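You operate a simulated robot arm through the tools that you are given. There is no shell and no other tool. Be economical: measure what you need, move in short steps, check, and stop when the job is done.

You are at the controls of a simulated robot arm. One attempt, no reset.

TASK
Queue the three matching jars at the entry gate, with the rails set to their size.
Fine: the big jar goes into the tall carton with the green dot, on its stand by the belt, before the table turns; width knob and gate before the belt starts; the small table brings them; leave it all running.

It is judged by the outcome, as a careful person would: the job done as asked, and still so three seconds after it is handed in. It fails if anything else is knocked over, pushed out of place, dropped, spilled or broken.

THE ROBOT
A 6-joint arm with a two-finger parallel gripper on a trunk, on a base that drives. Base frame: it is fixed to the floor where the robot stands at the start and does not move with it; the origin is under the middle of the robot, x ahead of it, y to its left, z up. Units: m, rad, N and s.
With the tool pointing down near the work surface it reaches from about 0.32 to 0.7 m from the robot's upright axis, wherever it stands. Its first joint turns from -2.897 to 2.897 rad. Places, roughly: inside of the tall carton with the green dot [0, -0.7, 0.6]; width knob at the infeed [0.4, -0.2, 0.9]; entry gate arm [0.4, -1.1, 1]; knob of the small table [0.4, 0.5, 0.9]; green start button at the infeed [0.3, 0.5, 0.9]; long belt [0.5, -2.5, 0.5]; width knob at the filler [0.4, -2.1, 0.9]; width knob at the capper [0.4, -4.1, 0.9]; width knob at the labeller [0.4, -4.3, 0.9]; width knob at the short belt [-4.9, -3.3, 0.9]; yellow bar of the short belt [-4.9, -3.6, 1]; exit gate arm [0.4, -4.9, 1]; lane gate [0.5, -5.2, 0.9]; height knob of the labeller [0.4, -4.4, 0.7]; tilt knob [0.4, -4.5, 0.7]; month knob [0.7, -4.6, 1]. Payload 4.1 kg.
Tool frame: the origin (TCP) lies between the finger pads and is the grasp point; the fingertips stand 0.023 m ahead of it; z points along the fingers, y is the line along which they close. The gripper opens to 0.094 m. The fingers are 0.038 m wide and 0.01 m thick; the gripper's body (0.054 by 0.096 m) begins 0.039 m behind the TCP.
Orientation is that of the tool frame in the base frame, as a unit quaternion [w, x, y, z]. With the fingers straight down and closing along the base's y, the tool's x points along the base's -x, its y along +y and its z along -z.

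THE INTERFACE
- The arm moves only by the tool step_arm. Its argument "increments" is one flat list of numbers, 7 for each row, row after row: the turn, a rotation vector about the tool's x, y, z in units of 60 degrees (1.0 is 60 degrees), then the shift along the tool's x, y, z in units of 150 mm (1.0 is 150 mm), then the finger opening in mm, from 0 to 94. In form: [rx, ry, rz, x, y, z, fingers, rx, ry, rz, x, y, z, fingers, ...]. A call has 1 to 20 rows; each row is the pose to reach, as a shift and turn from the pose commanded when the call began, along the tool's axes at that moment. A call with a number of a shift or a turn outside -1 to 1 is refused whole. Each row takes 0.2 s and may step no farther than 0.05 m and 0.15 rad from the row before; otherwise, or with a gripper value out of range, the whole call is refused. Where a pose cannot be reached the arm comes as near as it can. A force on the tool above 60 N (or 10 N above the force at the start of the call, whichever is more), or a blocked arm, ends the call early, and 0.2 s more pass. The fingers move at their own pace (about 0.045 m/s each) and stop on an object; they squeeze with about 28 N. The grip force told is the motor's: it shows also when the fingers shut on nothing. Time passes only in rows, and 0.2 s behind the last, so rows that repeat a pose let the fingers close. The reply holds the time, the measured pose of the TCP, the force on the tool along the base axes, the opening and the grip force, in the units named above and with some noise, and new pictures: "views" is both (left out), scene, wrist or none.
- Cameras (640 x 400 px; columns grow to the right, rows downward): "scene" is now at [0.0126, 0.1411, 1.5541]; the picture's right is [-0.33, -0.94, 0.00], its down [-0.72, 0.25, -0.64] and it looks along [0.61, -0.21, -0.77] (base axes); focal length 223 px, centre (320, 200). "wrist" rides on the gripper at [0.087, 0.016, -0.074] in the tool frame; the picture's right is [-0.18, 0.98, 0.00], its down [-0.58, -0.11, -0.81] and it looks along [-0.79, -0.15, 0.59] (tool axes); focal length 243 px, centre (320, 200). There is no depth. A picture from a camera that has moved, and an enlarged one, comes with that camera's place and axes in the base frame and with its lens.
- lift_body(by): slides the trunk up (or, below 0, down) by that many m; the arm and the scene camera ride with it, the base frame stays. It gives what a move gives, with no picture.
- base_move(legs): drives the robot by 1 to 6 legs, each [ahead, turn to the left] in m and rad, along the robot's own axes; the way and the turn of a leg run together, so that a leg with both is an arc; at most 1.5 m and 3.142 rad a leg. The arm and the cameras ride along, it lands a little off, and it stops where it bumps. It gives what a move gives, and a new picture of the scene camera.
- turn_head(pan, tilt): turns the head with the scene camera to pan (to the left, within 2.705 rad either way) and tilt (down, from -0.506 to 1.204), counted from straight ahead of the robot. It gives what a move gives, and a new picture of the scene camera.
- enlarge(camera, box): a new picture of the part [left, top, right, bottom] of that camera's present view, enlarged. The clock stands still meanwhile.
- finish_job(): hands the job in; it is judged then, once.

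Go step by step. Nothing tells you exact positions but the pictures and the camera data: compare them with the known pose of the tool, close in by small moves and look again before you grip or let go. The budget is 120 turns and 170 pictures, counting those below and the enlarged ones. Unless the task says otherwise, let go and move clear before handing in, and close with one line.

The tools are called after "Emit:" as a command line: name --argument value ..., lists and objects as JSON in quotes. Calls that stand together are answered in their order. step_arm: Moves the arm, as the interface text tells. Its arguments: {"type":"object","properties":{"increments":{"type":"array","items":{"type":"number"}},"views":{"type":"string","enum":["both","scene","wrist","none"]}},"required":["increments"]} The other tools are called the same way: lift_body (by) slides the trunk up or down; base_move (legs) drives the base; turn_head (pan, tilt) turns the head that bears the scene camera; enlarge (camera, box) takes an enlarged picture of a part of a camera's view; finish_job () hands the job in.

At the start:

```text
t: 0.0
tool_pos: [0.4289, -0.0248, 1.1756]
orientation: [0.0, 0.001, 1.0, 0.0]
wrist_force: [0.3, -0.2, -0.1]
width: 0.094
finger_force: 0.1
trunk travel left (down, up): [-0.525, 0.065]
robot x, y, heading: [0.0008, 0.0022, 0.001]
head pan, tilt: [-0.335, 0.874]
```

scene: 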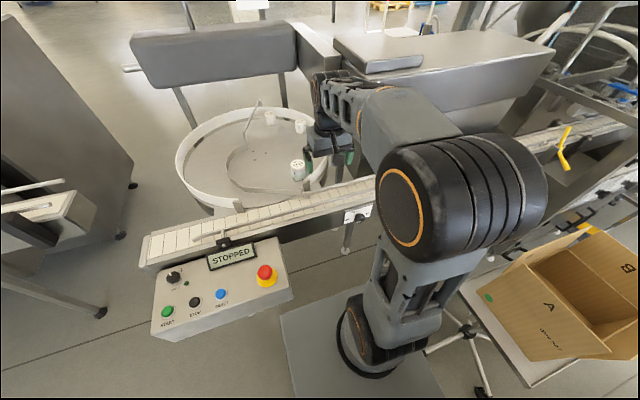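
wrist: 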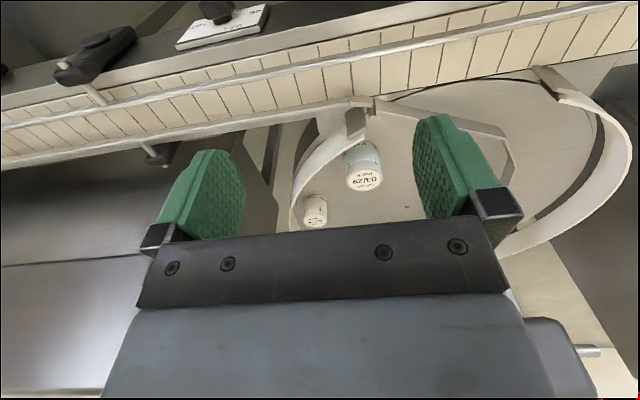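

I see a round table with several white jars behind the belt, the control box at the near left, and the carton with the green dot at right. I'll look closer before moving.

Emit:
enlarge --camera "scene" --box '[130, 80, 390, 340]'

Emit:
enlarge --camera "wrist" --box '[40, 0, 640, 240]'

Emit:
turn_head --pan -1.2 --tilt 0.75

```text
1.54 times, centred on (260, 210) of scene
camera zoom: at [0.0126, 0.1411, 1.5541], right [-0.33, -0.94, 0.0], down [-0.72, 0.25, -0.64], along [0.61, -0.21, -0.77], focal length 343 px, centre (412, 185)
```

zoom: 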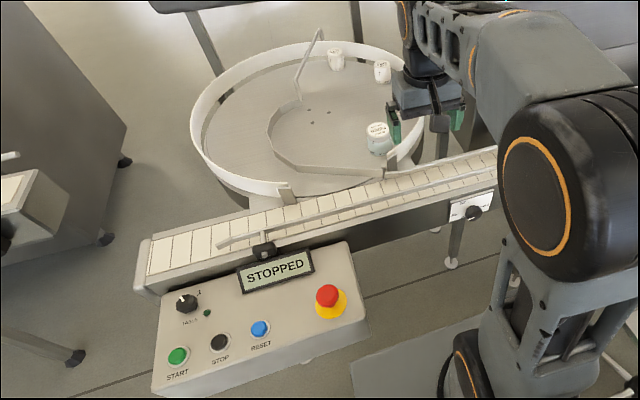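

```text
1.07 times, centred on (340, 120) of wrist
camera zoom: at [0.3415, -0.0087, 1.2492], right [0.19, 0.98, 0.0], down [0.58, -0.11, 0.81], along [0.79, -0.15, -0.59], focal length 259 px, centre (299, 285)
```

zoom: 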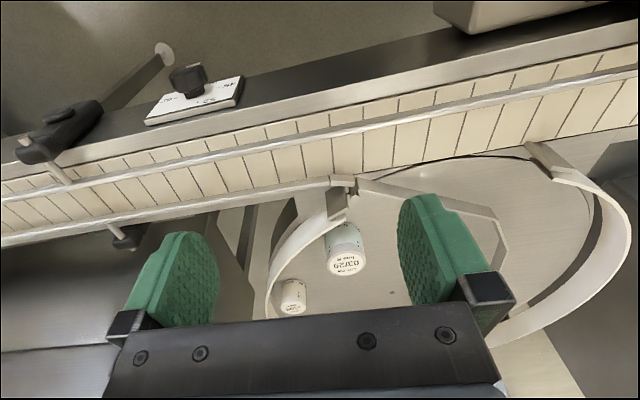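

```text
t: 1.2
tool_pos: [0.4283, -0.0241, 1.1759]
orientation: [0.0, 0.001, 1.0, 0.0]
wrist_force: [-1.0, 0.1, 0.3]
width: 0.0938
finger_force: 0.0
trunk travel left (down, up): [-0.525, 0.065]
robot x, y, heading: [-0.0032, 0.004, -0.003]
head pan, tilt: [-1.201, 0.75]
camera scene: at [-0.03, 0.0891, 1.564], right [-0.93, -0.36, 0.0], down [-0.25, 0.64, -0.73], along [0.27, -0.68, -0.68], focal length 223 px, centre (320, 200)
```

scene: 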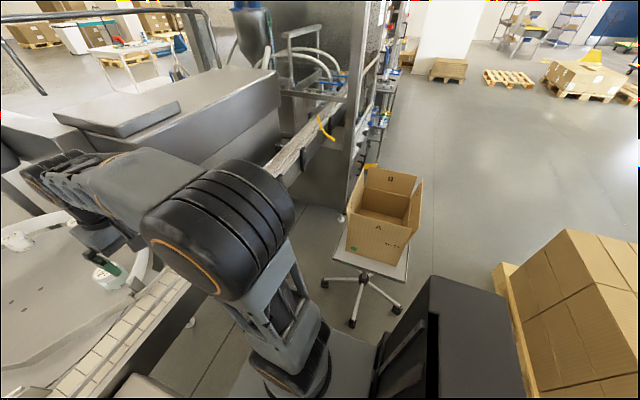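

The arm hides part of the table. I'll raise the tool to see all jars with the wrist camera and enlarge the details.

Emit:
step_arm --increments '[0, 0, 0, 0, 0, -0.3, 94, 0, 0, 0, 0.2, 0, -0.6, 94, 0, 0, 0, 0.4, 0, -0.9, 94]' --views "wrist"

Emit:
enlarge --camera "scene" --box '[240, 80, 440, 300]'

```text
refused: row 2 steps farther than a row can; nothing moved
```

```text
1.82 times, centred on (340, 190) of scene
camera zoom: at [-0.03, 0.0891, 1.564], right [-0.93, -0.36, 0.0], down [-0.25, 0.64, -0.73], along [0.27, -0.68, -0.68], focal length 405 px, centre (284, 218)
```

zoom: 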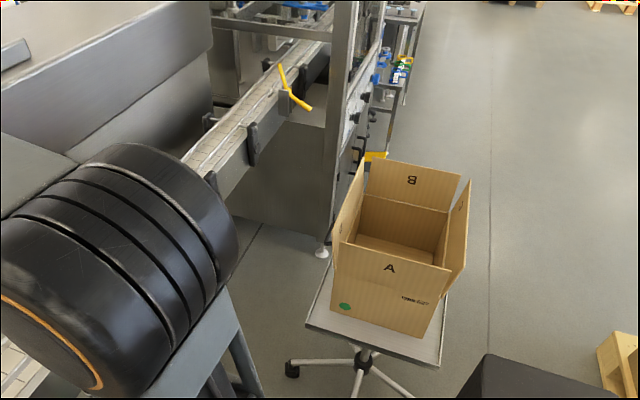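

The carton is open-topped on a stand at the right; the gate is a yellow lever further along the belt. Now raising the tool to look at the table.

Emit:
step_arm --increments '[0, 0, 0, 0.1, 0, -0.25, 94, 0, 0, 0, 0.2, 0, -0.5, 94, 0, 0, 0, 0.3, 0, -0.75, 94, 0, 0, 0, 0.4, 0, -1, 94]' --views "wrist"

Emit:
turn_head --pan 0.1 --tilt 0.8

```text
t: 2.2
tool_pos: [0.3676, -0.0255, 1.3288]
orientation: [0.001, 0.001, 1.0, 0.0]
wrist_force: [0.4, 0.7, 0.5]
width: 0.0942
finger_force: 0.0
trunk travel left (down, up): [-0.525, 0.065]
robot x, y, heading: [-0.0021, 0.0023, -0.003]
head pan, tilt: [-1.201, 0.75]
camera wrist: at [0.28, -0.0101, 1.4018], right [0.19, 0.98, 0.0], down [0.58, -0.11, 0.81], along [0.79, -0.15, -0.59], focal length 243 px, centre (320, 200)
```

wrist: 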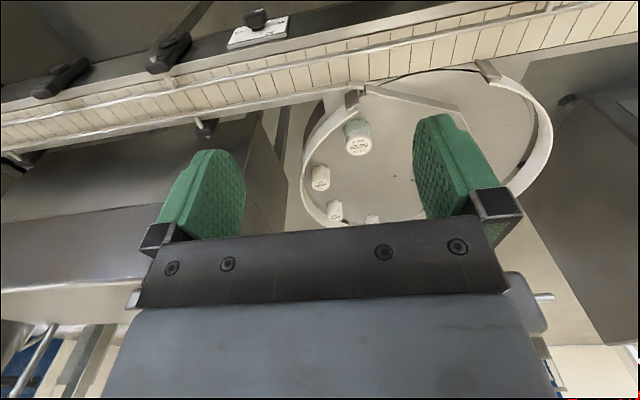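

```text
t: 3.6
tool_pos: [0.3687, -0.0271, 1.328]
orientation: [0.0, 0.001, 1.0, 0.0]
wrist_force: [0.3, 0.3, -0.5]
width: 0.0942
finger_force: 0.0
trunk travel left (down, up): [-0.525, 0.065]
robot x, y, heading: [-0.0001, 0.0086, -0.005]
head pan, tilt: [0.099, 0.799]
camera scene: at [0.0202, 0.1743, 1.56], right [0.1, -1.0, 0.0], down [-0.71, -0.07, -0.7], along [0.69, 0.07, -0.72], focal length 223 px, centre (320, 200)
```

scene: 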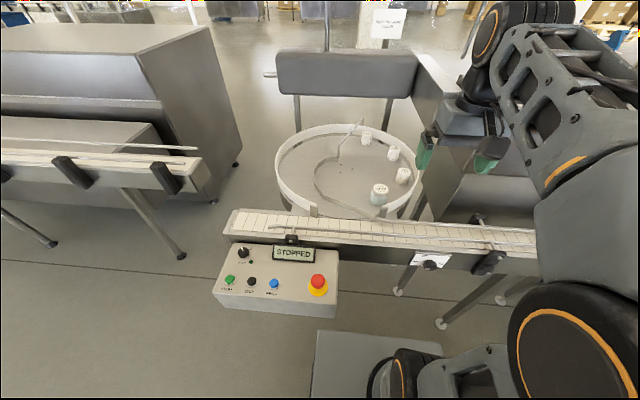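

Four jars: a bigger one near the outlet and three smaller behind it. There's a notice too; enlarging these.

Emit:
enlarge --camera "scene" --box '[360, 0, 420, 40]'

Emit:
enlarge --camera "scene" --box '[270, 110, 430, 220]'

Emit:
enlarge --camera "scene" --box '[210, 230, 350, 320]'

Emit:
enlarge --camera "wrist" --box '[200, 0, 320, 70]'

Emit:
enlarge --camera "wrist" --box '[290, 70, 420, 230]'

```text
10.00 times, centred on (390, 20) of scene
camera zoom: at [0.0202, 0.1743, 1.56], right [0.1, -1.0, 0.0], down [-0.71, -0.07, -0.7], along [0.69, 0.07, -0.72], focal length 2229 px, centre (-380, 2000)
```

zoom: 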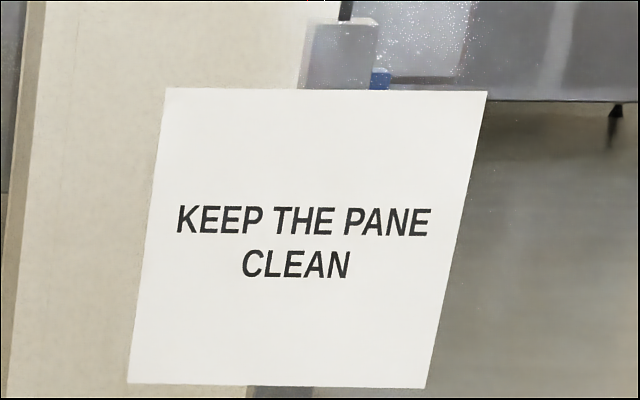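

```text
3.64 times, centred on (350, 165) of scene
camera zoom: at [0.0202, 0.1743, 1.56], right [0.1, -1.0, 0.0], down [-0.71, -0.07, -0.7], along [0.69, 0.07, -0.72], focal length 810 px, centre (211, 327)
```

zoom: 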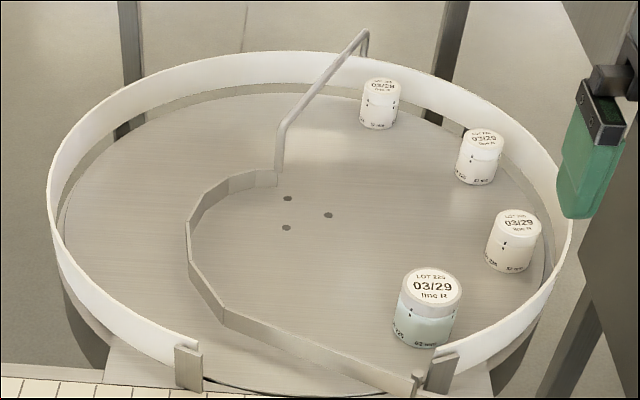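

```text
4.44 times, centred on (280, 275) of scene
camera zoom: at [0.0202, 0.1743, 1.56], right [0.1, -1.0, 0.0], down [-0.71, -0.07, -0.7], along [0.69, 0.07, -0.72], focal length 990 px, centre (498, -133)
```

zoom: 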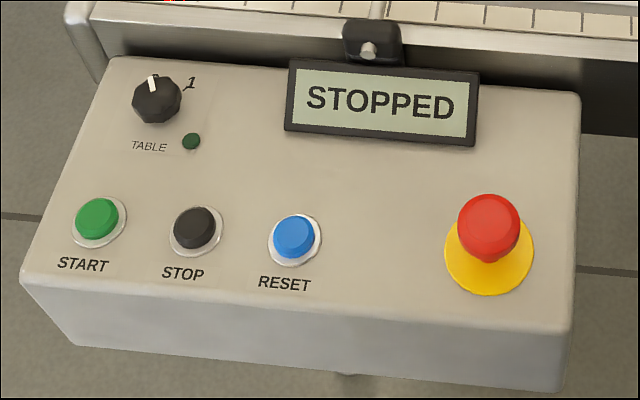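

```text
5.33 times, centred on (260, 35) of wrist
camera zoom: at [0.2807, -0.01, 1.401], right [0.19, 0.98, 0.0], down [0.58, -0.11, 0.81], along [0.79, -0.15, -0.59], focal length 1294 px, centre (640, 1080)
```

zoom: 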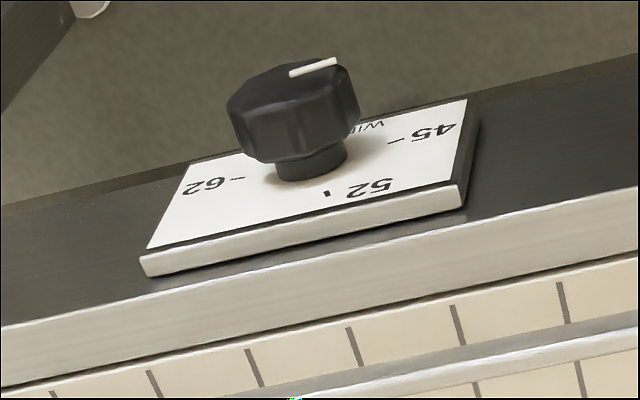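

```text
2.50 times, centred on (355, 150) of wrist
camera zoom: at [0.2807, -0.01, 1.401], right [0.19, 0.98, 0.0], down [0.58, -0.11, 0.81], along [0.79, -0.15, -0.59], focal length 606 px, centre (232, 325)
```

zoom: 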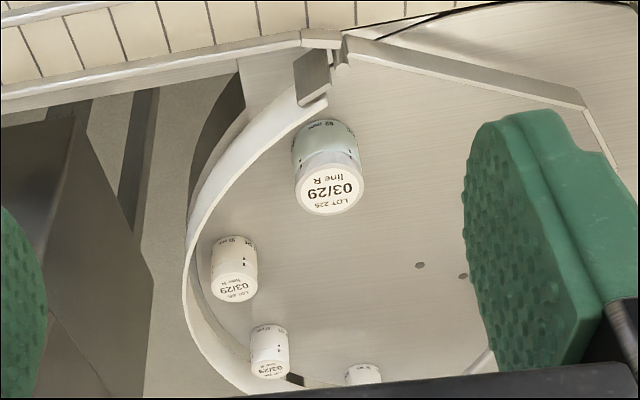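

The jars carry a size in mm on their sides, and the knob has 45/52/62 marks. Enlarging the jar labels.

Emit:
enlarge --camera "scene" --box '[366, 164, 412, 208]'

Emit:
enlarge --camera "wrist" --box '[305, 110, 385, 225]'

Emit:
enlarge --camera "scene" --box '[355, 128, 405, 164]'

```text
9.09 times, centred on (389, 186) of scene
camera zoom: at [0.0202, 0.1743, 1.56], right [0.1, -1.0, 0.0], down [-0.71, -0.07, -0.7], along [0.69, 0.07, -0.72], focal length 2026 px, centre (-307, 327)
```

zoom: 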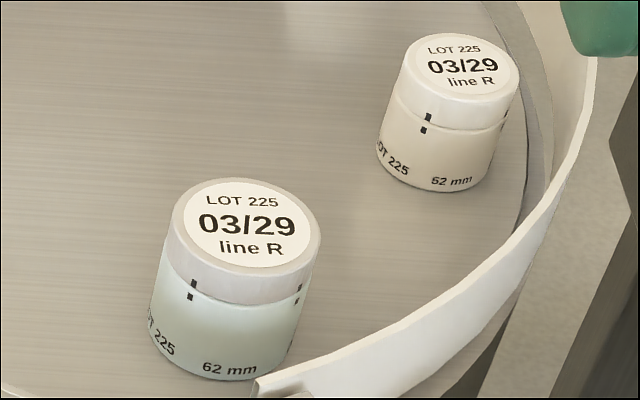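

```text
3.48 times, centred on (345, 168) of wrist
camera zoom: at [0.2807, -0.01, 1.401], right [0.19, 0.98, 0.0], down [0.58, -0.11, 0.81], along [0.79, -0.15, -0.59], focal length 844 px, centre (233, 313)
```

zoom: 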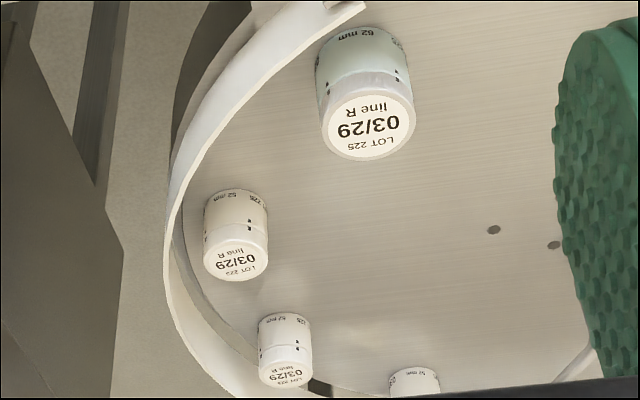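

```text
11.11 times, centred on (380, 146) of scene
camera zoom: at [0.0202, 0.1743, 1.56], right [0.1, -1.0, 0.0], down [-0.71, -0.07, -0.7], along [0.69, 0.07, -0.72], focal length 2476 px, centre (-347, 800)
```

zoom: 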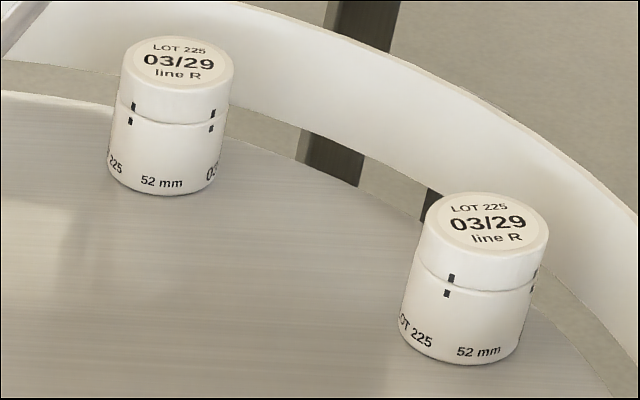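

Small jars are all 52 mm, the big one 62 mm, triangulated lid at about (0.686, 0.00, 0.96). Moving over it now.

Emit:
step_arm --increments '[0, 0, 0, -0.24, 0.05, 0.15, 94, 0, 0, 0, -0.48, 0.1, 0.3, 94, 0, 0, 0, -0.72, 0.15, 0.45, 94, 0, 0, 0, -0.96, 0.2, 0.6, 94]' --views "none"

Emit:
step_arm --increments '[0, 0, 0, -0.24, 0, 0.1, 94, 0, 0, 0, -0.48, 0, 0.2, 94, 0, 0, 0, -0.72, 0, 0.3, 94, 0, 0, 0, -0.9, 0, 0.4, 94]'

```text
t: 4.7
tool_pos: [0.513, 0.005, 1.2379]
orientation: [0.0, 0.001, 1.0, 0.0]
wrist_force: [0.0, 0.4, -0.1]
width: 0.0939
finger_force: 0.0
trunk travel left (down, up): [-0.525, 0.065]
robot x, y, heading: [0.0001, 0.0044, 0.003]
head pan, tilt: [0.099, 0.799]
```

```text
t: 5.7
tool_pos: [0.6507, 0.0076, 1.1751]
orientation: [-0.001, 0.001, 1.0, 0.0]
wrist_force: [0.4, -0.6, 0.7]
width: 0.094
finger_force: 0.0
trunk travel left (down, up): [-0.525, 0.065]
robot x, y, heading: [-0.0011, -0.0003, -0.003]
head pan, tilt: [0.099, 0.799]
camera scene: at [0.0213, 0.1745, 1.56], right [0.1, -1.0, 0.0], down [-0.71, -0.07, -0.7], along [0.69, 0.07, -0.72], focal length 223 px, centre (320, 200)
camera wrist: at [0.5627, 0.0232, 1.2488], right [0.19, 0.98, 0.0], down [0.58, -0.11, 0.81], along [0.79, -0.15, -0.59], focal length 243 px, centre (320, 200)
```

scene: 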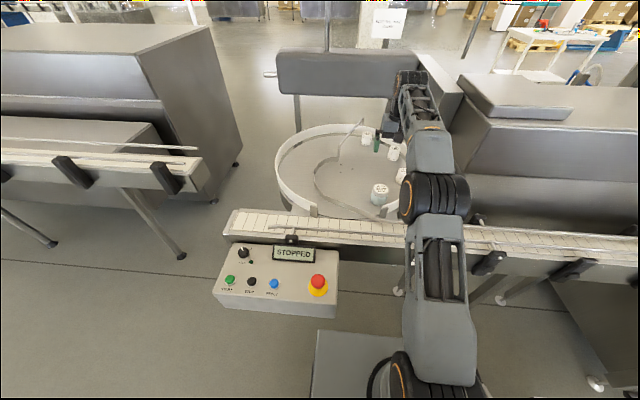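
wrist: 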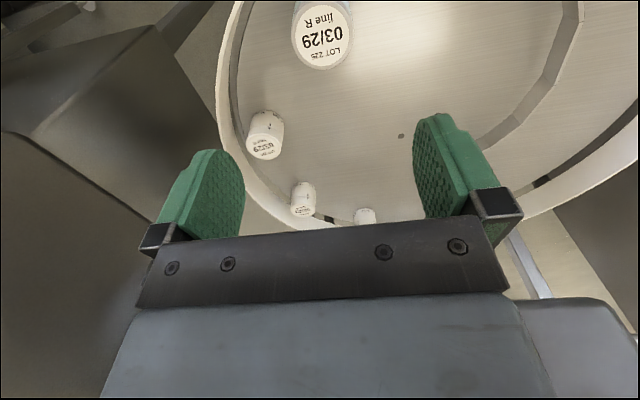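

The big jar's lid comes out at (0.658, 0.004, 0.98) from three views. Descending partway to check centring between the fingers.

Emit:
step_arm --increments '[0, 0, 0, -0.04, -0.024, 0.3, 94, 0, 0, 0, -0.04, -0.024, 0.6, 94, 0, 0, 0, -0.04, -0.024, 0.8, 94]'

```text
t: 6.5
tool_pos: [0.6547, 0.0037, 1.0549]
orientation: [0.001, 0.001, 1.0, 0.0]
wrist_force: [-0.4, -0.1, 0.4]
width: 0.0941
finger_force: 0.1
trunk travel left (down, up): [-0.525, 0.065]
robot x, y, heading: [0.0004, 0.0056, -0.003]
head pan, tilt: [0.099, 0.799]
camera scene: at [0.0203, 0.1744, 1.5601], right [0.1, -1.0, 0.0], down [-0.71, -0.07, -0.7], along [0.69, 0.07, -0.72], focal length 223 px, centre (320, 200)
camera wrist: at [0.5682, 0.0188, 1.1294], right [0.19, 0.98, 0.0], down [0.58, -0.11, 0.81], along [0.79, -0.15, -0.59], focal length 243 px, centre (320, 200)
```

scene: 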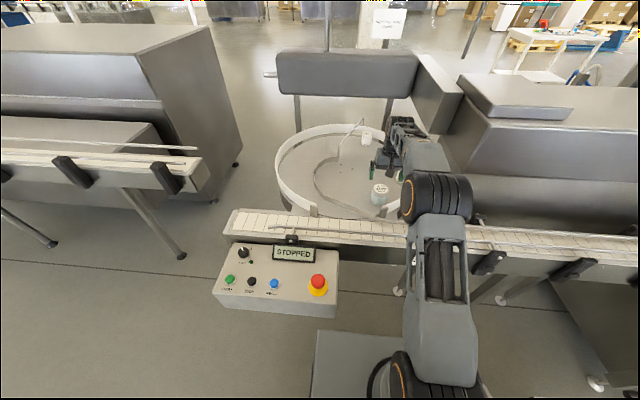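
wrist: 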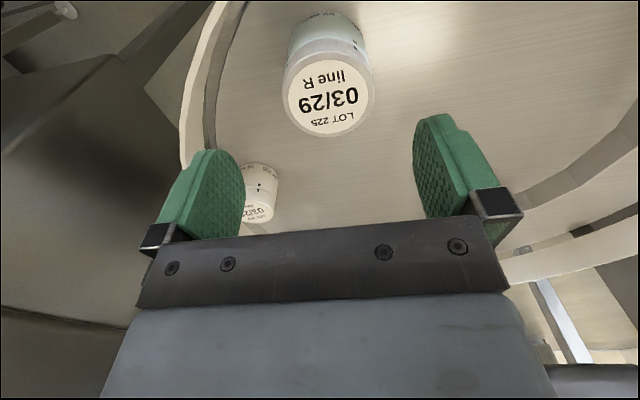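

Jar axis is at (0.659, 0.0045), nicely between the fingers, guard about 2 cm clear of the left finger. Descending around the jar.

Emit:
step_arm --increments '[0, 0, 0, -0.03, 0.005, 0.2, 94, 0, 0, 0, -0.03, 0.005, 0.4, 94, 0, 0, 0, -0.03, 0.005, 0.55, 94, 0, 0, 0, -0.03, 0.005, 0.66, 94]' --views "wrist"

Emit:
enlarge --camera "scene" --box '[330, 110, 450, 220]'

```text
t: 7.5
tool_pos: [0.6582, 0.0017, 0.9563]
orientation: [0.0, 0.001, 1.0, 0.0]
wrist_force: [0.5, -0.4, -0.5]
width: 0.0939
finger_force: 0.0
trunk travel left (down, up): [-0.525, 0.065]
robot x, y, heading: [-0.0006, 0.0044, -0.003]
head pan, tilt: [0.099, 0.799]
camera wrist: at [0.5718, 0.0175, 1.0301], right [0.19, 0.98, 0.0], down [0.58, -0.11, 0.81], along [0.79, -0.15, -0.59], focal length 243 px, centre (320, 200)
```

wrist: 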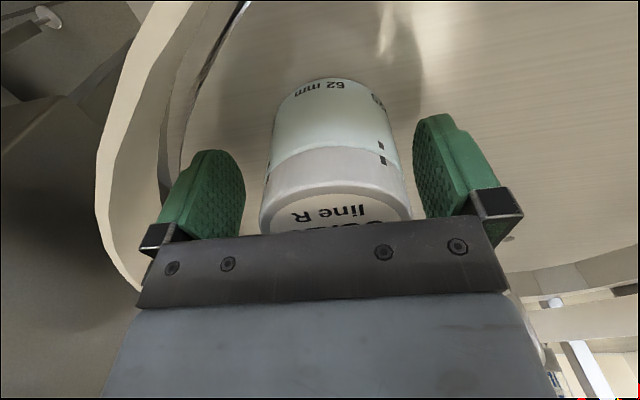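

```text
3.64 times, centred on (390, 165) of scene
camera zoom: at [0.0205, 0.1744, 1.5601], right [0.1, -1.0, 0.0], down [-0.71, -0.07, -0.7], along [0.69, 0.07, -0.72], focal length 810 px, centre (66, 327)
```

zoom: 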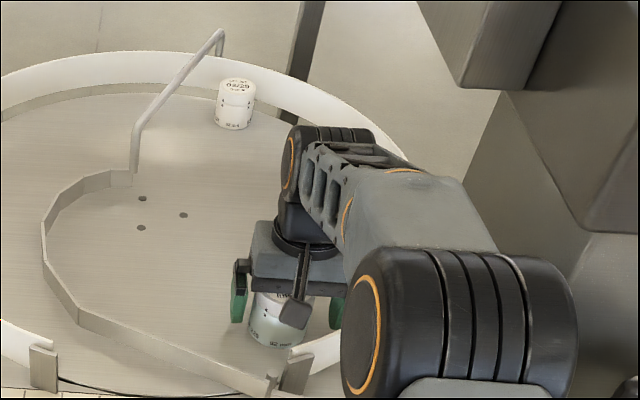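

The jar is between the fingers and needs about 2 mm centring. Closing and lifting slightly.

Emit:
step_arm --increments '[0, 0, 0, 0, 0.018, 0, 94, 0, 0, 0, 0, 0.018, 0, 58, 0, 0, 0, 0, 0.018, 0, 58, 0, 0, 0, 0, 0.018, 0, 58, 0, 0, 0, 0, 0.018, 0, 58]' --views "none"

Emit:
step_arm --increments '[0, 0, 0, 0, 0, -0.1, 58, 0, 0, 0, 0, 0, -0.3, 58, 0, 0, 0, 0, 0, -0.6, 58, 0, 0, 0, 0, 0, -0.9, 58]'

```text
t: 8.7
tool_pos: [0.6588, 0.0046, 0.9564]
orientation: [0.0, 0.001, 1.0, 0.0]
wrist_force: [-0.3, -0.5, 0.0]
width: 0.0616
finger_force: 27.9
trunk travel left (down, up): [-0.525, 0.065]
robot x, y, heading: [0.0017, 0.0033, 0.001]
head pan, tilt: [0.099, 0.799]
```

```text
t: 9.7
tool_pos: [0.6596, 0.0032, 1.0902]
orientation: [0.0, 0.001, 1.0, 0.0]
wrist_force: [-0.4, -0.2, -0.9]
width: 0.0613
finger_force: 28.3
trunk travel left (down, up): [-0.525, 0.065]
robot x, y, heading: [0.0025, 0.004, -0.003]
head pan, tilt: [0.099, 0.799]
camera scene: at [0.0202, 0.1744, 1.56], right [0.1, -1.0, 0.0], down [-0.71, -0.07, -0.7], along [0.69, 0.07, -0.72], focal length 223 px, centre (320, 200)
camera wrist: at [0.5722, 0.018, 1.1633], right [0.19, 0.98, 0.0], down [0.58, -0.11, 0.81], along [0.79, -0.15, -0.59], focal length 243 px, centre (320, 200)
```

scene: 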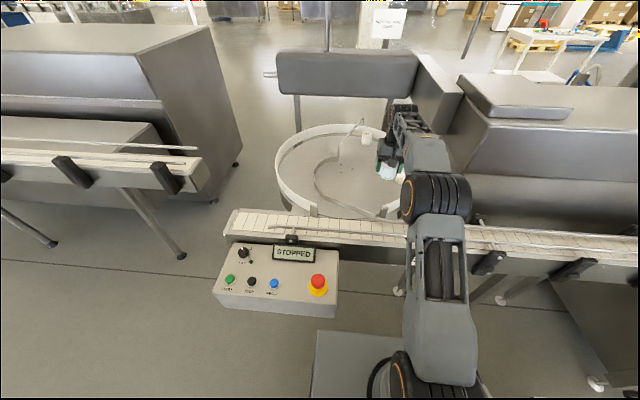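
wrist: 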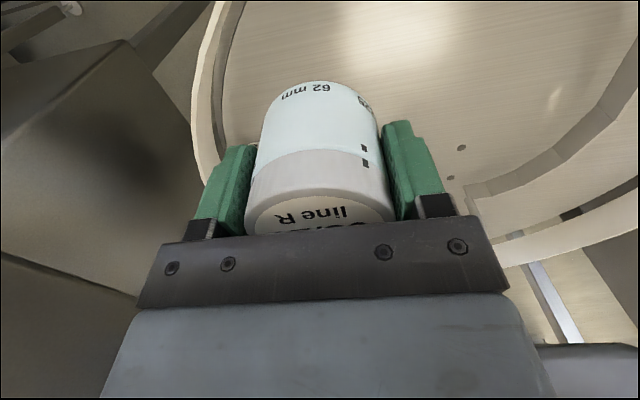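

Jar is held firmly and lifted. With the arm out of the way I look at the carton and the gate before swinging.

Emit:
step_arm --increments '[0, 0, 0, 0.24, 0, -0.13, 58, 0, 0, 0, 0.49, 0, -0.26, 58, 0, 0, 0, 0.74, 0, -0.39, 58, 0, 0, 0, 0.98, 0, -0.5, 58]' --views "none"

Emit:
turn_head --pan -1.6 --tilt 0.7

Emit:
enlarge --camera "scene" --box '[180, 60, 400, 300]'

```text
t: 10.7
tool_pos: [0.5096, 0.0041, 1.1679]
orientation: [-0.001, 0.001, 1.0, 0.0]
wrist_force: [0.0, -0.4, -2.3]
width: 0.0613
finger_force: 27.8
trunk travel left (down, up): [-0.525, 0.065]
robot x, y, heading: [0.0019, 0.007, -0.0]
head pan, tilt: [0.099, 0.799]
```

```text
t: 12.4
tool_pos: [0.5122, 0.004, 1.1666]
orientation: [0.0, 0.001, 1.0, 0.0]
wrist_force: [0.1, -0.6, -1.9]
width: 0.0617
finger_force: 28.2
trunk travel left (down, up): [-0.525, 0.065]
robot x, y, heading: [-0.0005, 0.004, 0.002]
head pan, tilt: [-1.6, 0.7]
camera scene: at [-0.0623, 0.0815, 1.5683], right [-1.0, 0.03, 0.0], down [0.02, 0.64, -0.76], along [-0.02, -0.76, -0.64], focal length 223 px, centre (320, 200)
```

scene: 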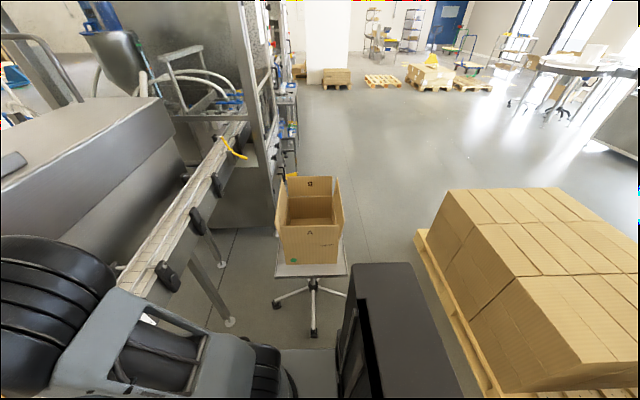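

```text
1.67 times, centred on (290, 180) of scene
camera zoom: at [-0.0623, 0.0815, 1.5683], right [-1.0, 0.03, 0.0], down [0.02, 0.64, -0.76], along [-0.02, -0.76, -0.64], focal length 371 px, centre (370, 233)
```

zoom: 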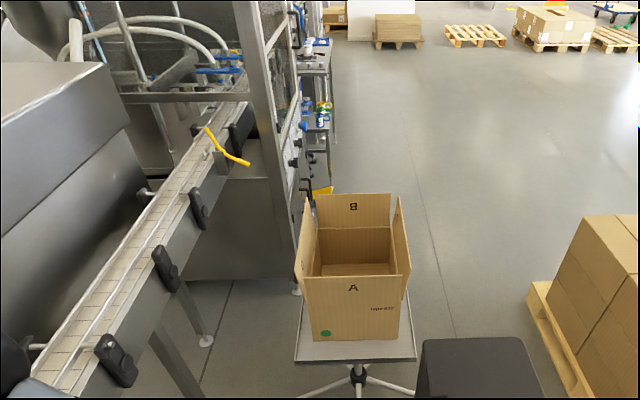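

The carton looks about 0.3 m wide, its near side around y = -0.6. Swinging the arm toward it with the jar held high.

Emit:
step_arm --increments '[0, 0, 0.067, 0.161, -0.228, -0.1, 58, 0, 0, 0.134, 0.337, -0.433, -0.2, 58, 0, 0, 0.2, 0.525, -0.616, -0.3, 58, 0, 0, 0.267, 0.722, -0.774, -0.4, 58]' --views "none"

Emit:
step_arm --increments '[0, 0, 0.086, 0.011, -0.252, 0, 58, 0, 0, 0.172, 0.045, -0.501, 0, 58, 0, 0, 0.258, 0.101, -0.747, 0, 58, 0, 0, 0.339, 0.175, -0.973, 0, 58]' --views "none"

Emit:
step_arm --increments '[0, 0, 0.086, 0.011, -0.252, 0, 58, 0, 0, 0.172, 0.045, -0.501, 0, 58, 0, 0, 0.258, 0.101, -0.747, 0, 58, 0, 0, 0.339, 0.175, -0.973, 0, 58]' --views "none"

Emit:
step_arm --increments '[0, 0, 0.086, 0.011, -0.252, 0, 58, 0, 0, 0.172, 0.045, -0.501, 0, 58, 0, 0, 0.258, 0.101, -0.747, 0, 58, 0, 0, 0.339, 0.175, -0.973, 0, 58]' --views "wrist"

```text
t: 13.4
tool_pos: [0.4026, -0.1115, 1.2284]
orientation: [0.0, 0.141, 0.99, 0.0]
wrist_force: [-0.1, 0.8, -2.0]
width: 0.0615
finger_force: 28.5
trunk travel left (down, up): [-0.525, 0.065]
robot x, y, heading: [0.0, 0.0044, -0.002]
head pan, tilt: [-1.6, 0.7]
```

```text
t: 14.4
tool_pos: [0.3342, -0.2438, 1.2276]
orientation: [0.0, 0.314, 0.95, 0.0]
wrist_force: [0.8, -0.4, -1.8]
width: 0.0615
finger_force: 28.5
trunk travel left (down, up): [-0.525, 0.065]
robot x, y, heading: [0.0009, -0.0015, -0.002]
head pan, tilt: [-1.6, 0.7]
```

```text
t: 15.4
tool_pos: [0.2272, -0.3472, 1.2261]
orientation: [0.0, 0.476, 0.88, 0.0]
wrist_force: [0.5, -0.3, -1.9]
width: 0.0615
finger_force: 28.4
trunk travel left (down, up): [-0.525, 0.065]
robot x, y, heading: [-0.001, 0.003, -0.002]
head pan, tilt: [-1.6, 0.7]
```

```text
t: 16.4
tool_pos: [0.0916, -0.4043, 1.225]
orientation: [0.0, 0.624, 0.782, 0.0]
wrist_force: [-0.5, 1.3, -2.3]
width: 0.0616
finger_force: 28.1
trunk travel left (down, up): [-0.525, 0.065]
robot x, y, heading: [-0.0015, 0.0, -0.004]
head pan, tilt: [-1.6, 0.7]
camera wrist: at [0.0879, -0.3158, 1.2984], right [1.0, 0.04, 0.0], down [0.02, -0.59, 0.81], along [0.03, -0.81, -0.59], focal length 243 px, centre (320, 200)
```

wrist: 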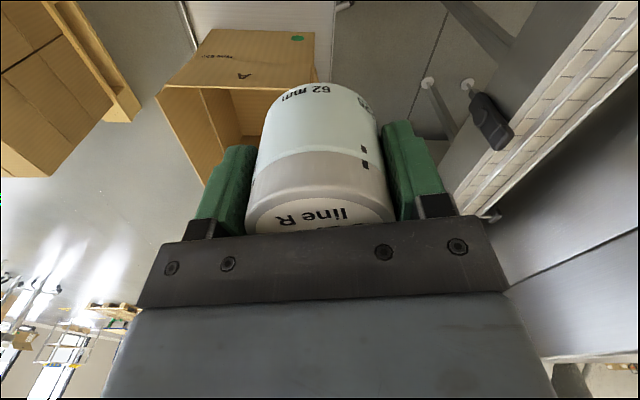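

The carton spans about x -0.175..0.083, y -0.545..-0.82, floor ≈0.63, walls to ≈0.83 and flaps to ≈0.92. Moving toward over its centre, squared up with it.

Emit:
step_arm --increments '[0, 0, 0.053, -0.105, -0.248, 0, 58, 0, 0, 0.107, -0.21, -0.496, 0, 58, 0, 0, 0.16, -0.316, -0.744, 0, 58, 0, 0, 0.214, -0.422, -0.99, 0, 58]' --views "none"

Emit:
step_arm --increments '[0, 0, 0, -0.3, 0, 0, 58, 0, 0, 0, -0.6, 0, 0, 58, 0, 0, 0, -0.9, 0, 0, 58]'

```text
t: 17.4
tool_pos: [-0.0404, -0.4974, 1.2242]
orientation: [0.0, 0.707, 0.707, 0.0]
wrist_force: [0.7, -0.4, -2.3]
width: 0.0611
finger_force: 27.4
trunk travel left (down, up): [-0.525, 0.065]
robot x, y, heading: [0.0028, 0.003, 0.001]
head pan, tilt: [-1.6, 0.7]
```

```text
t: 18.2
tool_pos: [-0.0321, -0.5747, 1.2095]
orientation: [-0.002, 0.707, 0.707, 0.001]
wrist_force: [0.3, -0.5, -2.3]
width: 0.0613
finger_force: 27.4
out of reach, approached as far as the arm can: row 2, 3
trunk travel left (down, up): [-0.525, 0.065]
robot x, y, heading: [-0.0007, 0.002, -0.003]
head pan, tilt: [-1.6, 0.7]
camera scene: at [-0.0629, 0.0792, 1.5684], right [-1.0, 0.03, 0.0], down [0.02, 0.64, -0.76], along [-0.02, -0.76, -0.65], focal length 223 px, centre (320, 200)
camera wrist: at [-0.0171, -0.4901, 1.2835], right [0.98, -0.18, 0.0], down [-0.11, -0.58, 0.8], along [-0.15, -0.79, -0.59], focal length 243 px, centre (320, 200)
```

scene: 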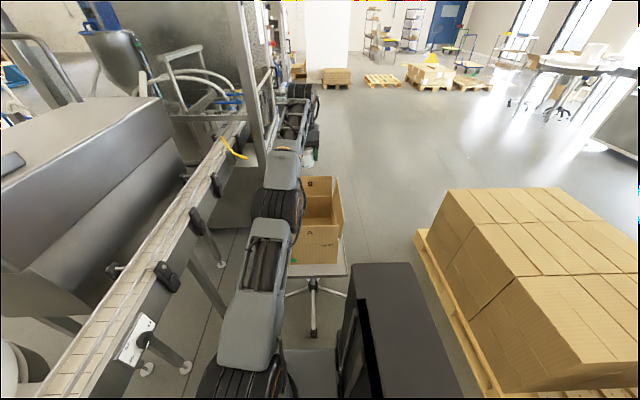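
wrist: 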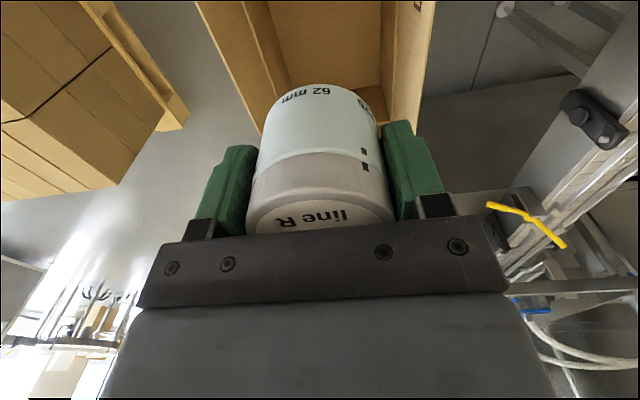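

At this height reach is short; going lower extends it. Descending to about z 1.05 (jar bottom still above the flaps), then outward.

Emit:
step_arm --increments '[0, 0, 0, 0, 0, 0.3, 58, 0, 0, 0, 0, 0, 0.6, 58, 0, 0, 0, 0, 0, 0.9, 58, 0, 0, 0, 0, 0, 1, 58]' --views "none"

```text
t: 19.2
tool_pos: [-0.0319, -0.5744, 1.0617]
orientation: [0.001, 0.707, 0.707, 0.0]
wrist_force: [-0.2, 0.1, -1.8]
width: 0.0614
finger_force: 27.9
trunk travel left (down, up): [-0.525, 0.065]
robot x, y, heading: [0.0019, 0.0009, 0.003]
head pan, tilt: [-1.6, 0.7]
```

Now outward to y ≈ -0.70.

Emit:
step_arm --increments '[0, 0, 0, -0.28, -0.04, 0, 58, 0, 0, 0, -0.56, -0.08, 0, 58, 0, 0, 0, -0.84, -0.1, 0, 58]' --views "both"

```text
t: 20.0
tool_pos: [-0.0323, -0.6303, 1.0524]
orientation: [0.0, 0.706, 0.708, 0.001]
wrist_force: [-0.3, -0.1, -1.8]
width: 0.0614
finger_force: 27.7
out of reach, approached as far as the arm can: row 2, 3
trunk travel left (down, up): [-0.525, 0.065]
robot x, y, heading: [0.0006, 0.0024, -0.001]
head pan, tilt: [-1.6, 0.7]
camera scene: at [-0.0618, 0.0814, 1.5683], right [-1.0, 0.03, 0.0], down [0.02, 0.64, -0.77], along [-0.02, -0.76, -0.64], focal length 223 px, centre (320, 200)
camera wrist: at [-0.0183, -0.5442, 1.1249], right [0.98, -0.18, 0.0], down [-0.11, -0.58, 0.81], along [-0.15, -0.79, -0.59], focal length 243 px, centre (320, 200)
```

scene: 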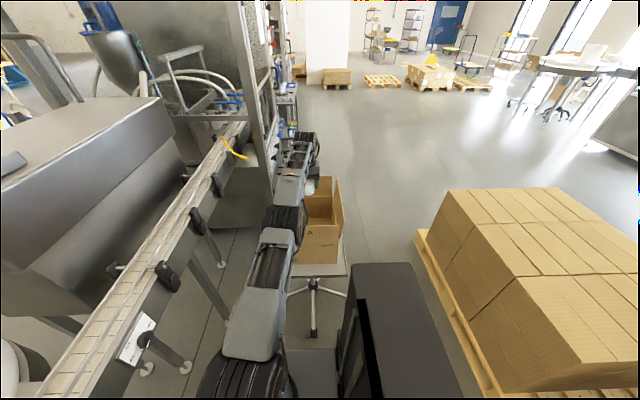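
wrist: 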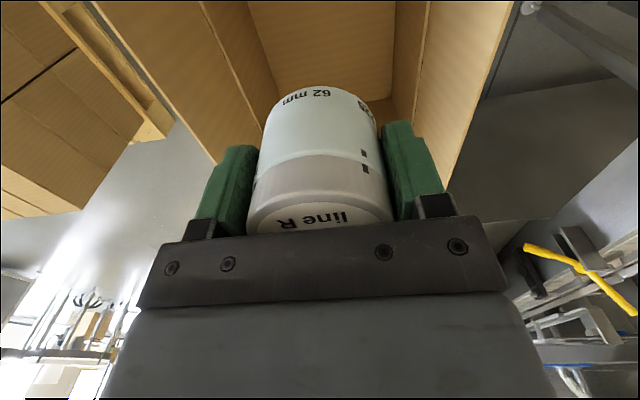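

The jar is already past the near wall; only the camera must clear the flap. I raise the trunk for more reach, then descend and move out.

Emit:
lift_body --by 0.06

Emit:
step_arm --increments '[0, 0, 0, 0, 0, 0.3, 58, 0, 0, 0, -0.1, 0, 0.6, 58, 0, 0, 0, -0.2, 0, 0.9, 58, 0, 0, 0, -0.5, -0.04, 1, 58, 0, 0, 0, -0.6, -0.08, 1, 58]' --views "none"

```text
t: 21.0
tool_pos: [-0.0343, -0.6309, 1.1113]
orientation: [0.0, 0.707, 0.707, 0.0]
wrist_force: [-0.5, 0.3, -2.3]
width: 0.0613
finger_force: 28.3
trunk travel left (down, up): [-0.585, 0.005]
robot x, y, heading: [-0.0022, 0.0005, 0.002]
head pan, tilt: [-1.6, 0.7]
```

```text
t: 22.2
tool_pos: [-0.0299, -0.6442, 0.9765]
orientation: [0.0, 0.707, 0.707, 0.0]
wrist_force: [-0.3, -0.2, -0.6]
width: 0.0615
finger_force: 27.9
out of reach, approached as far as the arm can: row 2, 3, 4, 5
trunk travel left (down, up): [-0.585, 0.005]
robot x, y, heading: [-0.0, -0.0, -0.001]
head pan, tilt: [-1.6, 0.7]
```

Reach tops out at y ≈ -0.645 here, not enough to lower the jar with the camera inside the carton. I need the base nearer; raising the jar out again and looking at the base and floor.

Emit:
step_arm --increments '[0, 0, 0, 0.1, 0, -0.3, 58, 0, 0, 0, 0.25, 0, -0.55, 58, 0, 0, 0, 0.4, 0, -0.8, 58, 0, 0, 0, 0.65, 0, -1, 58]' --views "none"

Emit:
turn_head --pan -1.9 --tilt 1.2

Emit:
turn_head --pan -2.6 --tilt 0.8

```text
t: 23.2
tool_pos: [-0.0315, -0.5477, 1.131]
orientation: [0.0, 0.707, 0.707, 0.0]
wrist_force: [-0.4, 0.1, -1.4]
width: 0.0613
finger_force: 27.8
trunk travel left (down, up): [-0.585, 0.005]
robot x, y, heading: [-0.0013, 0.0019, -0.002]
head pan, tilt: [-1.6, 0.7]
```

```text
t: 24.1
tool_pos: [-0.0313, -0.5489, 1.1287]
orientation: [0.0, 0.708, 0.707, 0.0]
wrist_force: [-0.7, -0.6, -2.1]
width: 0.0615
finger_force: 27.7
trunk travel left (down, up): [-0.585, 0.005]
robot x, y, heading: [0.0025, 0.0013, 0.003]
head pan, tilt: [-1.901, 1.201]
camera scene: at [-0.0782, 0.1131, 1.5924], right [-0.95, 0.32, 0.0], down [0.3, 0.88, -0.36], along [-0.12, -0.34, -0.93], focal length 223 px, centre (320, 200)
```

scene: 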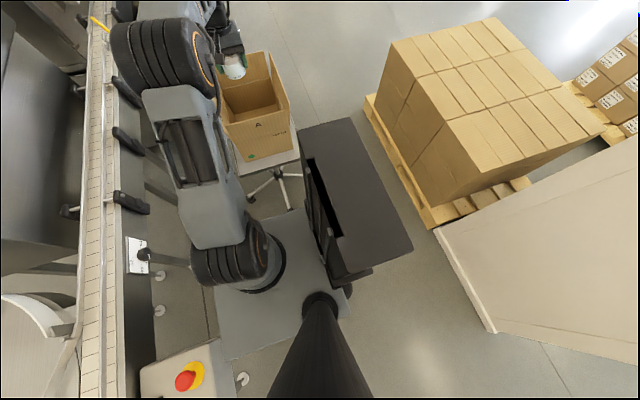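

```text
t: 25.2
tool_pos: [-0.0315, -0.5491, 1.1295]
orientation: [0.0, 0.708, 0.706, 0.0]
wrist_force: [0.6, 0.3, -2.2]
width: 0.0613
finger_force: 28.0
trunk travel left (down, up): [-0.585, 0.005]
robot x, y, heading: [0.0036, 0.0029, 0.001]
head pan, tilt: [-2.601, 0.799]
camera scene: at [-0.1292, 0.1244, 1.62], right [-0.52, 0.86, 0.0], down [0.61, 0.37, -0.7], along [-0.6, -0.36, -0.72], focal length 223 px, centre (320, 200)
```

scene: 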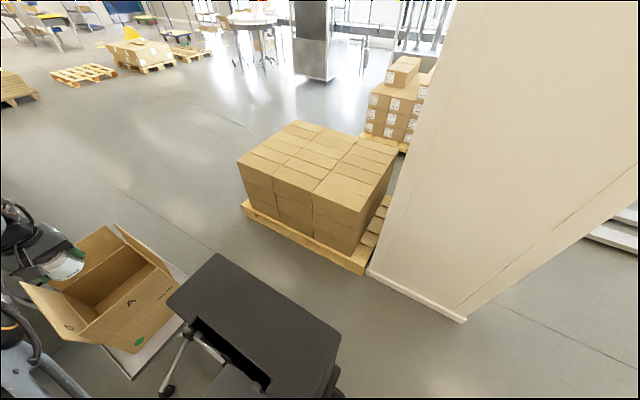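

Before choosing how to approach, I want a clear look at the wrist geometry over the carton from the head.

Emit:
turn_head --pan -1.75 --tilt 0.85

Emit:
enlarge --camera "scene" --box '[160, 80, 400, 300]'

```text
t: 26.4
tool_pos: [-0.0306, -0.5494, 1.1296]
orientation: [0.0, 0.707, 0.707, 0.0]
wrist_force: [0.3, -0.5, -1.4]
width: 0.0615
finger_force: 27.7
trunk travel left (down, up): [-0.585, 0.005]
robot x, y, heading: [-0.0024, 0.0047, 0.0]
head pan, tilt: [-1.751, 0.85]
camera scene: at [-0.0742, 0.0891, 1.616], right [-0.98, 0.18, 0.0], down [0.13, 0.74, -0.66], along [-0.12, -0.65, -0.75], focal length 223 px, centre (320, 200)
```

scene: 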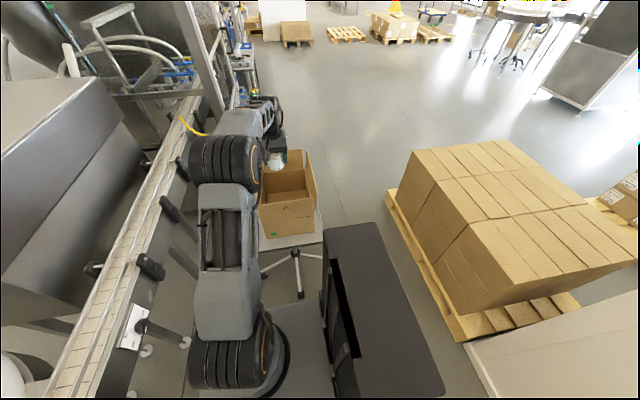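

```text
1.82 times, centred on (280, 190) of scene
camera zoom: at [-0.0742, 0.0891, 1.616], right [-0.98, 0.18, 0.0], down [0.13, 0.74, -0.66], along [-0.12, -0.65, -0.75], focal length 405 px, centre (393, 218)
```

zoom: 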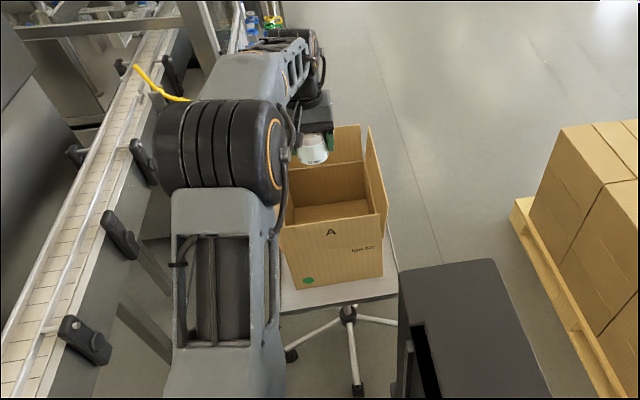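

The arm has elbow-up geometry; I need the arm axis about 0.13 m nearer to the carton. I'll sidestep the base (back left-turning arc, counter arc, forward) with the jar high above everything.

Emit:
base_move --legs '[[-0.22, 0.62], [-0.22, -0.62], [0.38, 0]]'

```text
t: 32.2
tool_pos: [-0.0508, -0.6805, 1.1297]
orientation: [0.0, 0.704, 0.71, 0.0]
wrist_force: [0.4, -0.4, -1.8]
width: 0.0612
finger_force: 28.2
trunk travel left (down, up): [-0.585, 0.005]
robot x, y, heading: [-0.0293, -0.1323, 0.001]
head pan, tilt: [-1.751, 0.85]
camera scene: at [-0.1006, -0.0425, 1.6161], right [-0.99, 0.17, 0.0], down [0.13, 0.74, -0.66], along [-0.11, -0.65, -0.75], focal length 223 px, centre (320, 200)
```

scene: 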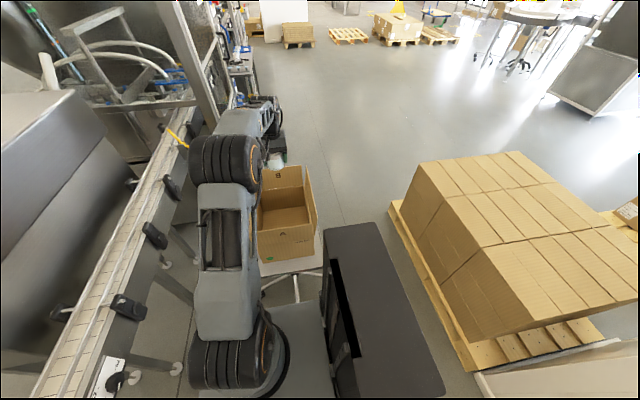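

Great: the base moved cleanly and the jar now hangs over the carton. Re-measuring the carton.

Emit:
enlarge --camera "scene" --box '[230, 140, 350, 300]'

Emit:
enlarge --camera "wrist" --box '[0, 0, 640, 400]'

```text
2.50 times, centred on (290, 220) of scene
camera zoom: at [-0.1006, -0.0425, 1.6161], right [-0.99, 0.17, 0.0], down [0.13, 0.74, -0.66], along [-0.11, -0.65, -0.75], focal length 557 px, centre (395, 150)
```

zoom: 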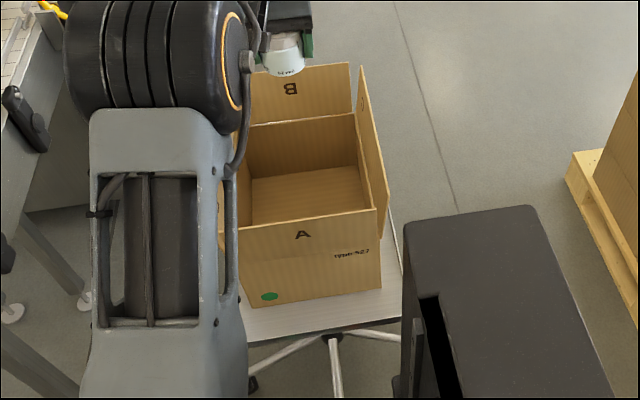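

```text
1.00 times, centred on (320, 200) of wrist
camera zoom: at [-0.0373, -0.5941, 1.2027], right [0.98, -0.17, 0.0], down [-0.1, -0.58, 0.81], along [-0.14, -0.79, -0.59], focal length 243 px, centre (320, 200)
```

zoom: 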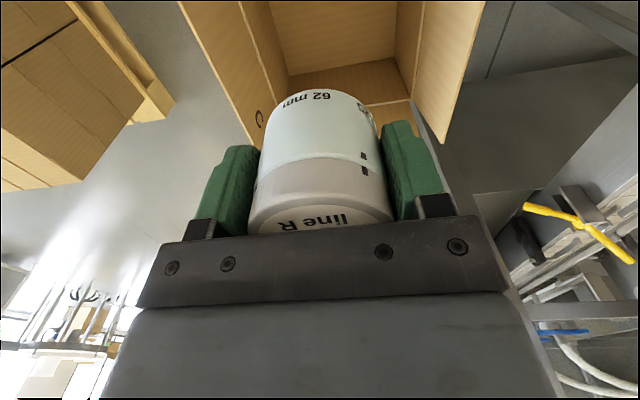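

Carton refined: x -0.16..0.09, y -0.56..-0.88, floor ≈0.615, near flap top ≈0.88. I'll yaw the tool 90° so its camera points sideways, and position at (-0.02, -0.66).

Emit:
step_arm --increments '[0, 0, -0.13, 0.01, 0.03, 0, 58, 0, 0, -0.26, 0.03, 0.06, 0, 58, 0, 0, -0.39, 0.05, 0.09, 0, 58, 0, 0, -0.52, 0.07, 0.12, 0, 58, 0, 0, -0.65, 0.09, 0.15, 0, 58, 0, 0, -0.78, 0.11, 0.18, 0, 58, 0, 0, -0.9, 0.13, 0.2, 0, 58]' --views "none"

Emit:
step_arm --increments '[0, 0, -0.13, 0, 0, 0.05, 58, 0, 0, -0.26, 0, 0, 0.15, 58, 0, 0, -0.39, 0, 0, 0.3, 58, 0, 0, -0.52, 0, 0, 0.5, 58, 0, 0, -0.6, 0, 0, 0.7, 58]'

```text
t: 33.8
tool_pos: [-0.0216, -0.6604, 1.129]
orientation: [0.0, 0.302, 0.953, 0.0]
wrist_force: [0.6, 0.2, -2.0]
width: 0.0613
finger_force: 27.9
trunk travel left (down, up): [-0.585, 0.005]
robot x, y, heading: [-0.0263, -0.1252, 0.011]
head pan, tilt: [-1.751, 0.85]
```

```text
t: 35.0
tool_pos: [-0.0217, -0.6622, 1.0247]
orientation: [0.0, -0.007, 1.0, -0.001]
wrist_force: [-0.1, -0.2, -1.5]
width: 0.0614
finger_force: 28.1
trunk travel left (down, up): [-0.585, 0.005]
robot x, y, heading: [-0.0265, -0.1298, 0.007]
head pan, tilt: [-1.751, 0.85]
camera scene: at [-0.1012, -0.0429, 1.6161], right [-0.99, 0.17, 0.0], down [0.13, 0.74, -0.66], along [-0.11, -0.65, -0.75], focal length 223 px, centre (320, 200)
camera wrist: at [-0.1098, -0.6471, 1.0984], right [0.17, 0.99, 0.0], down [0.58, -0.1, 0.81], along [0.79, -0.14, -0.59], focal length 243 px, centre (320, 200)
```

scene: 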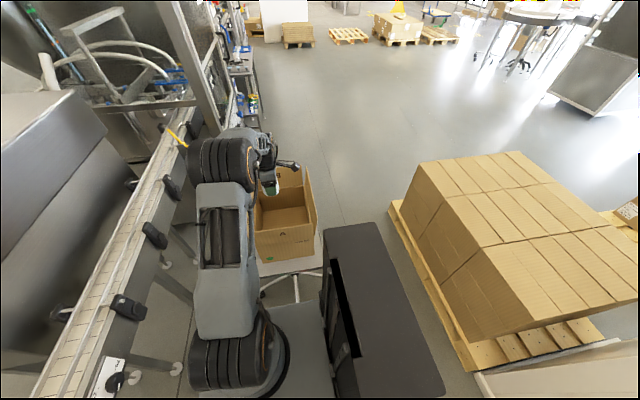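
wrist: 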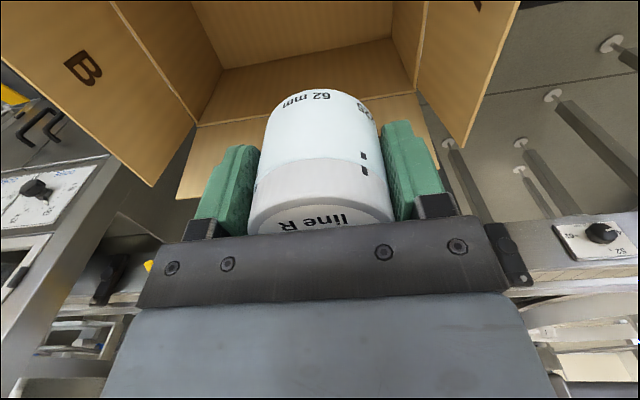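

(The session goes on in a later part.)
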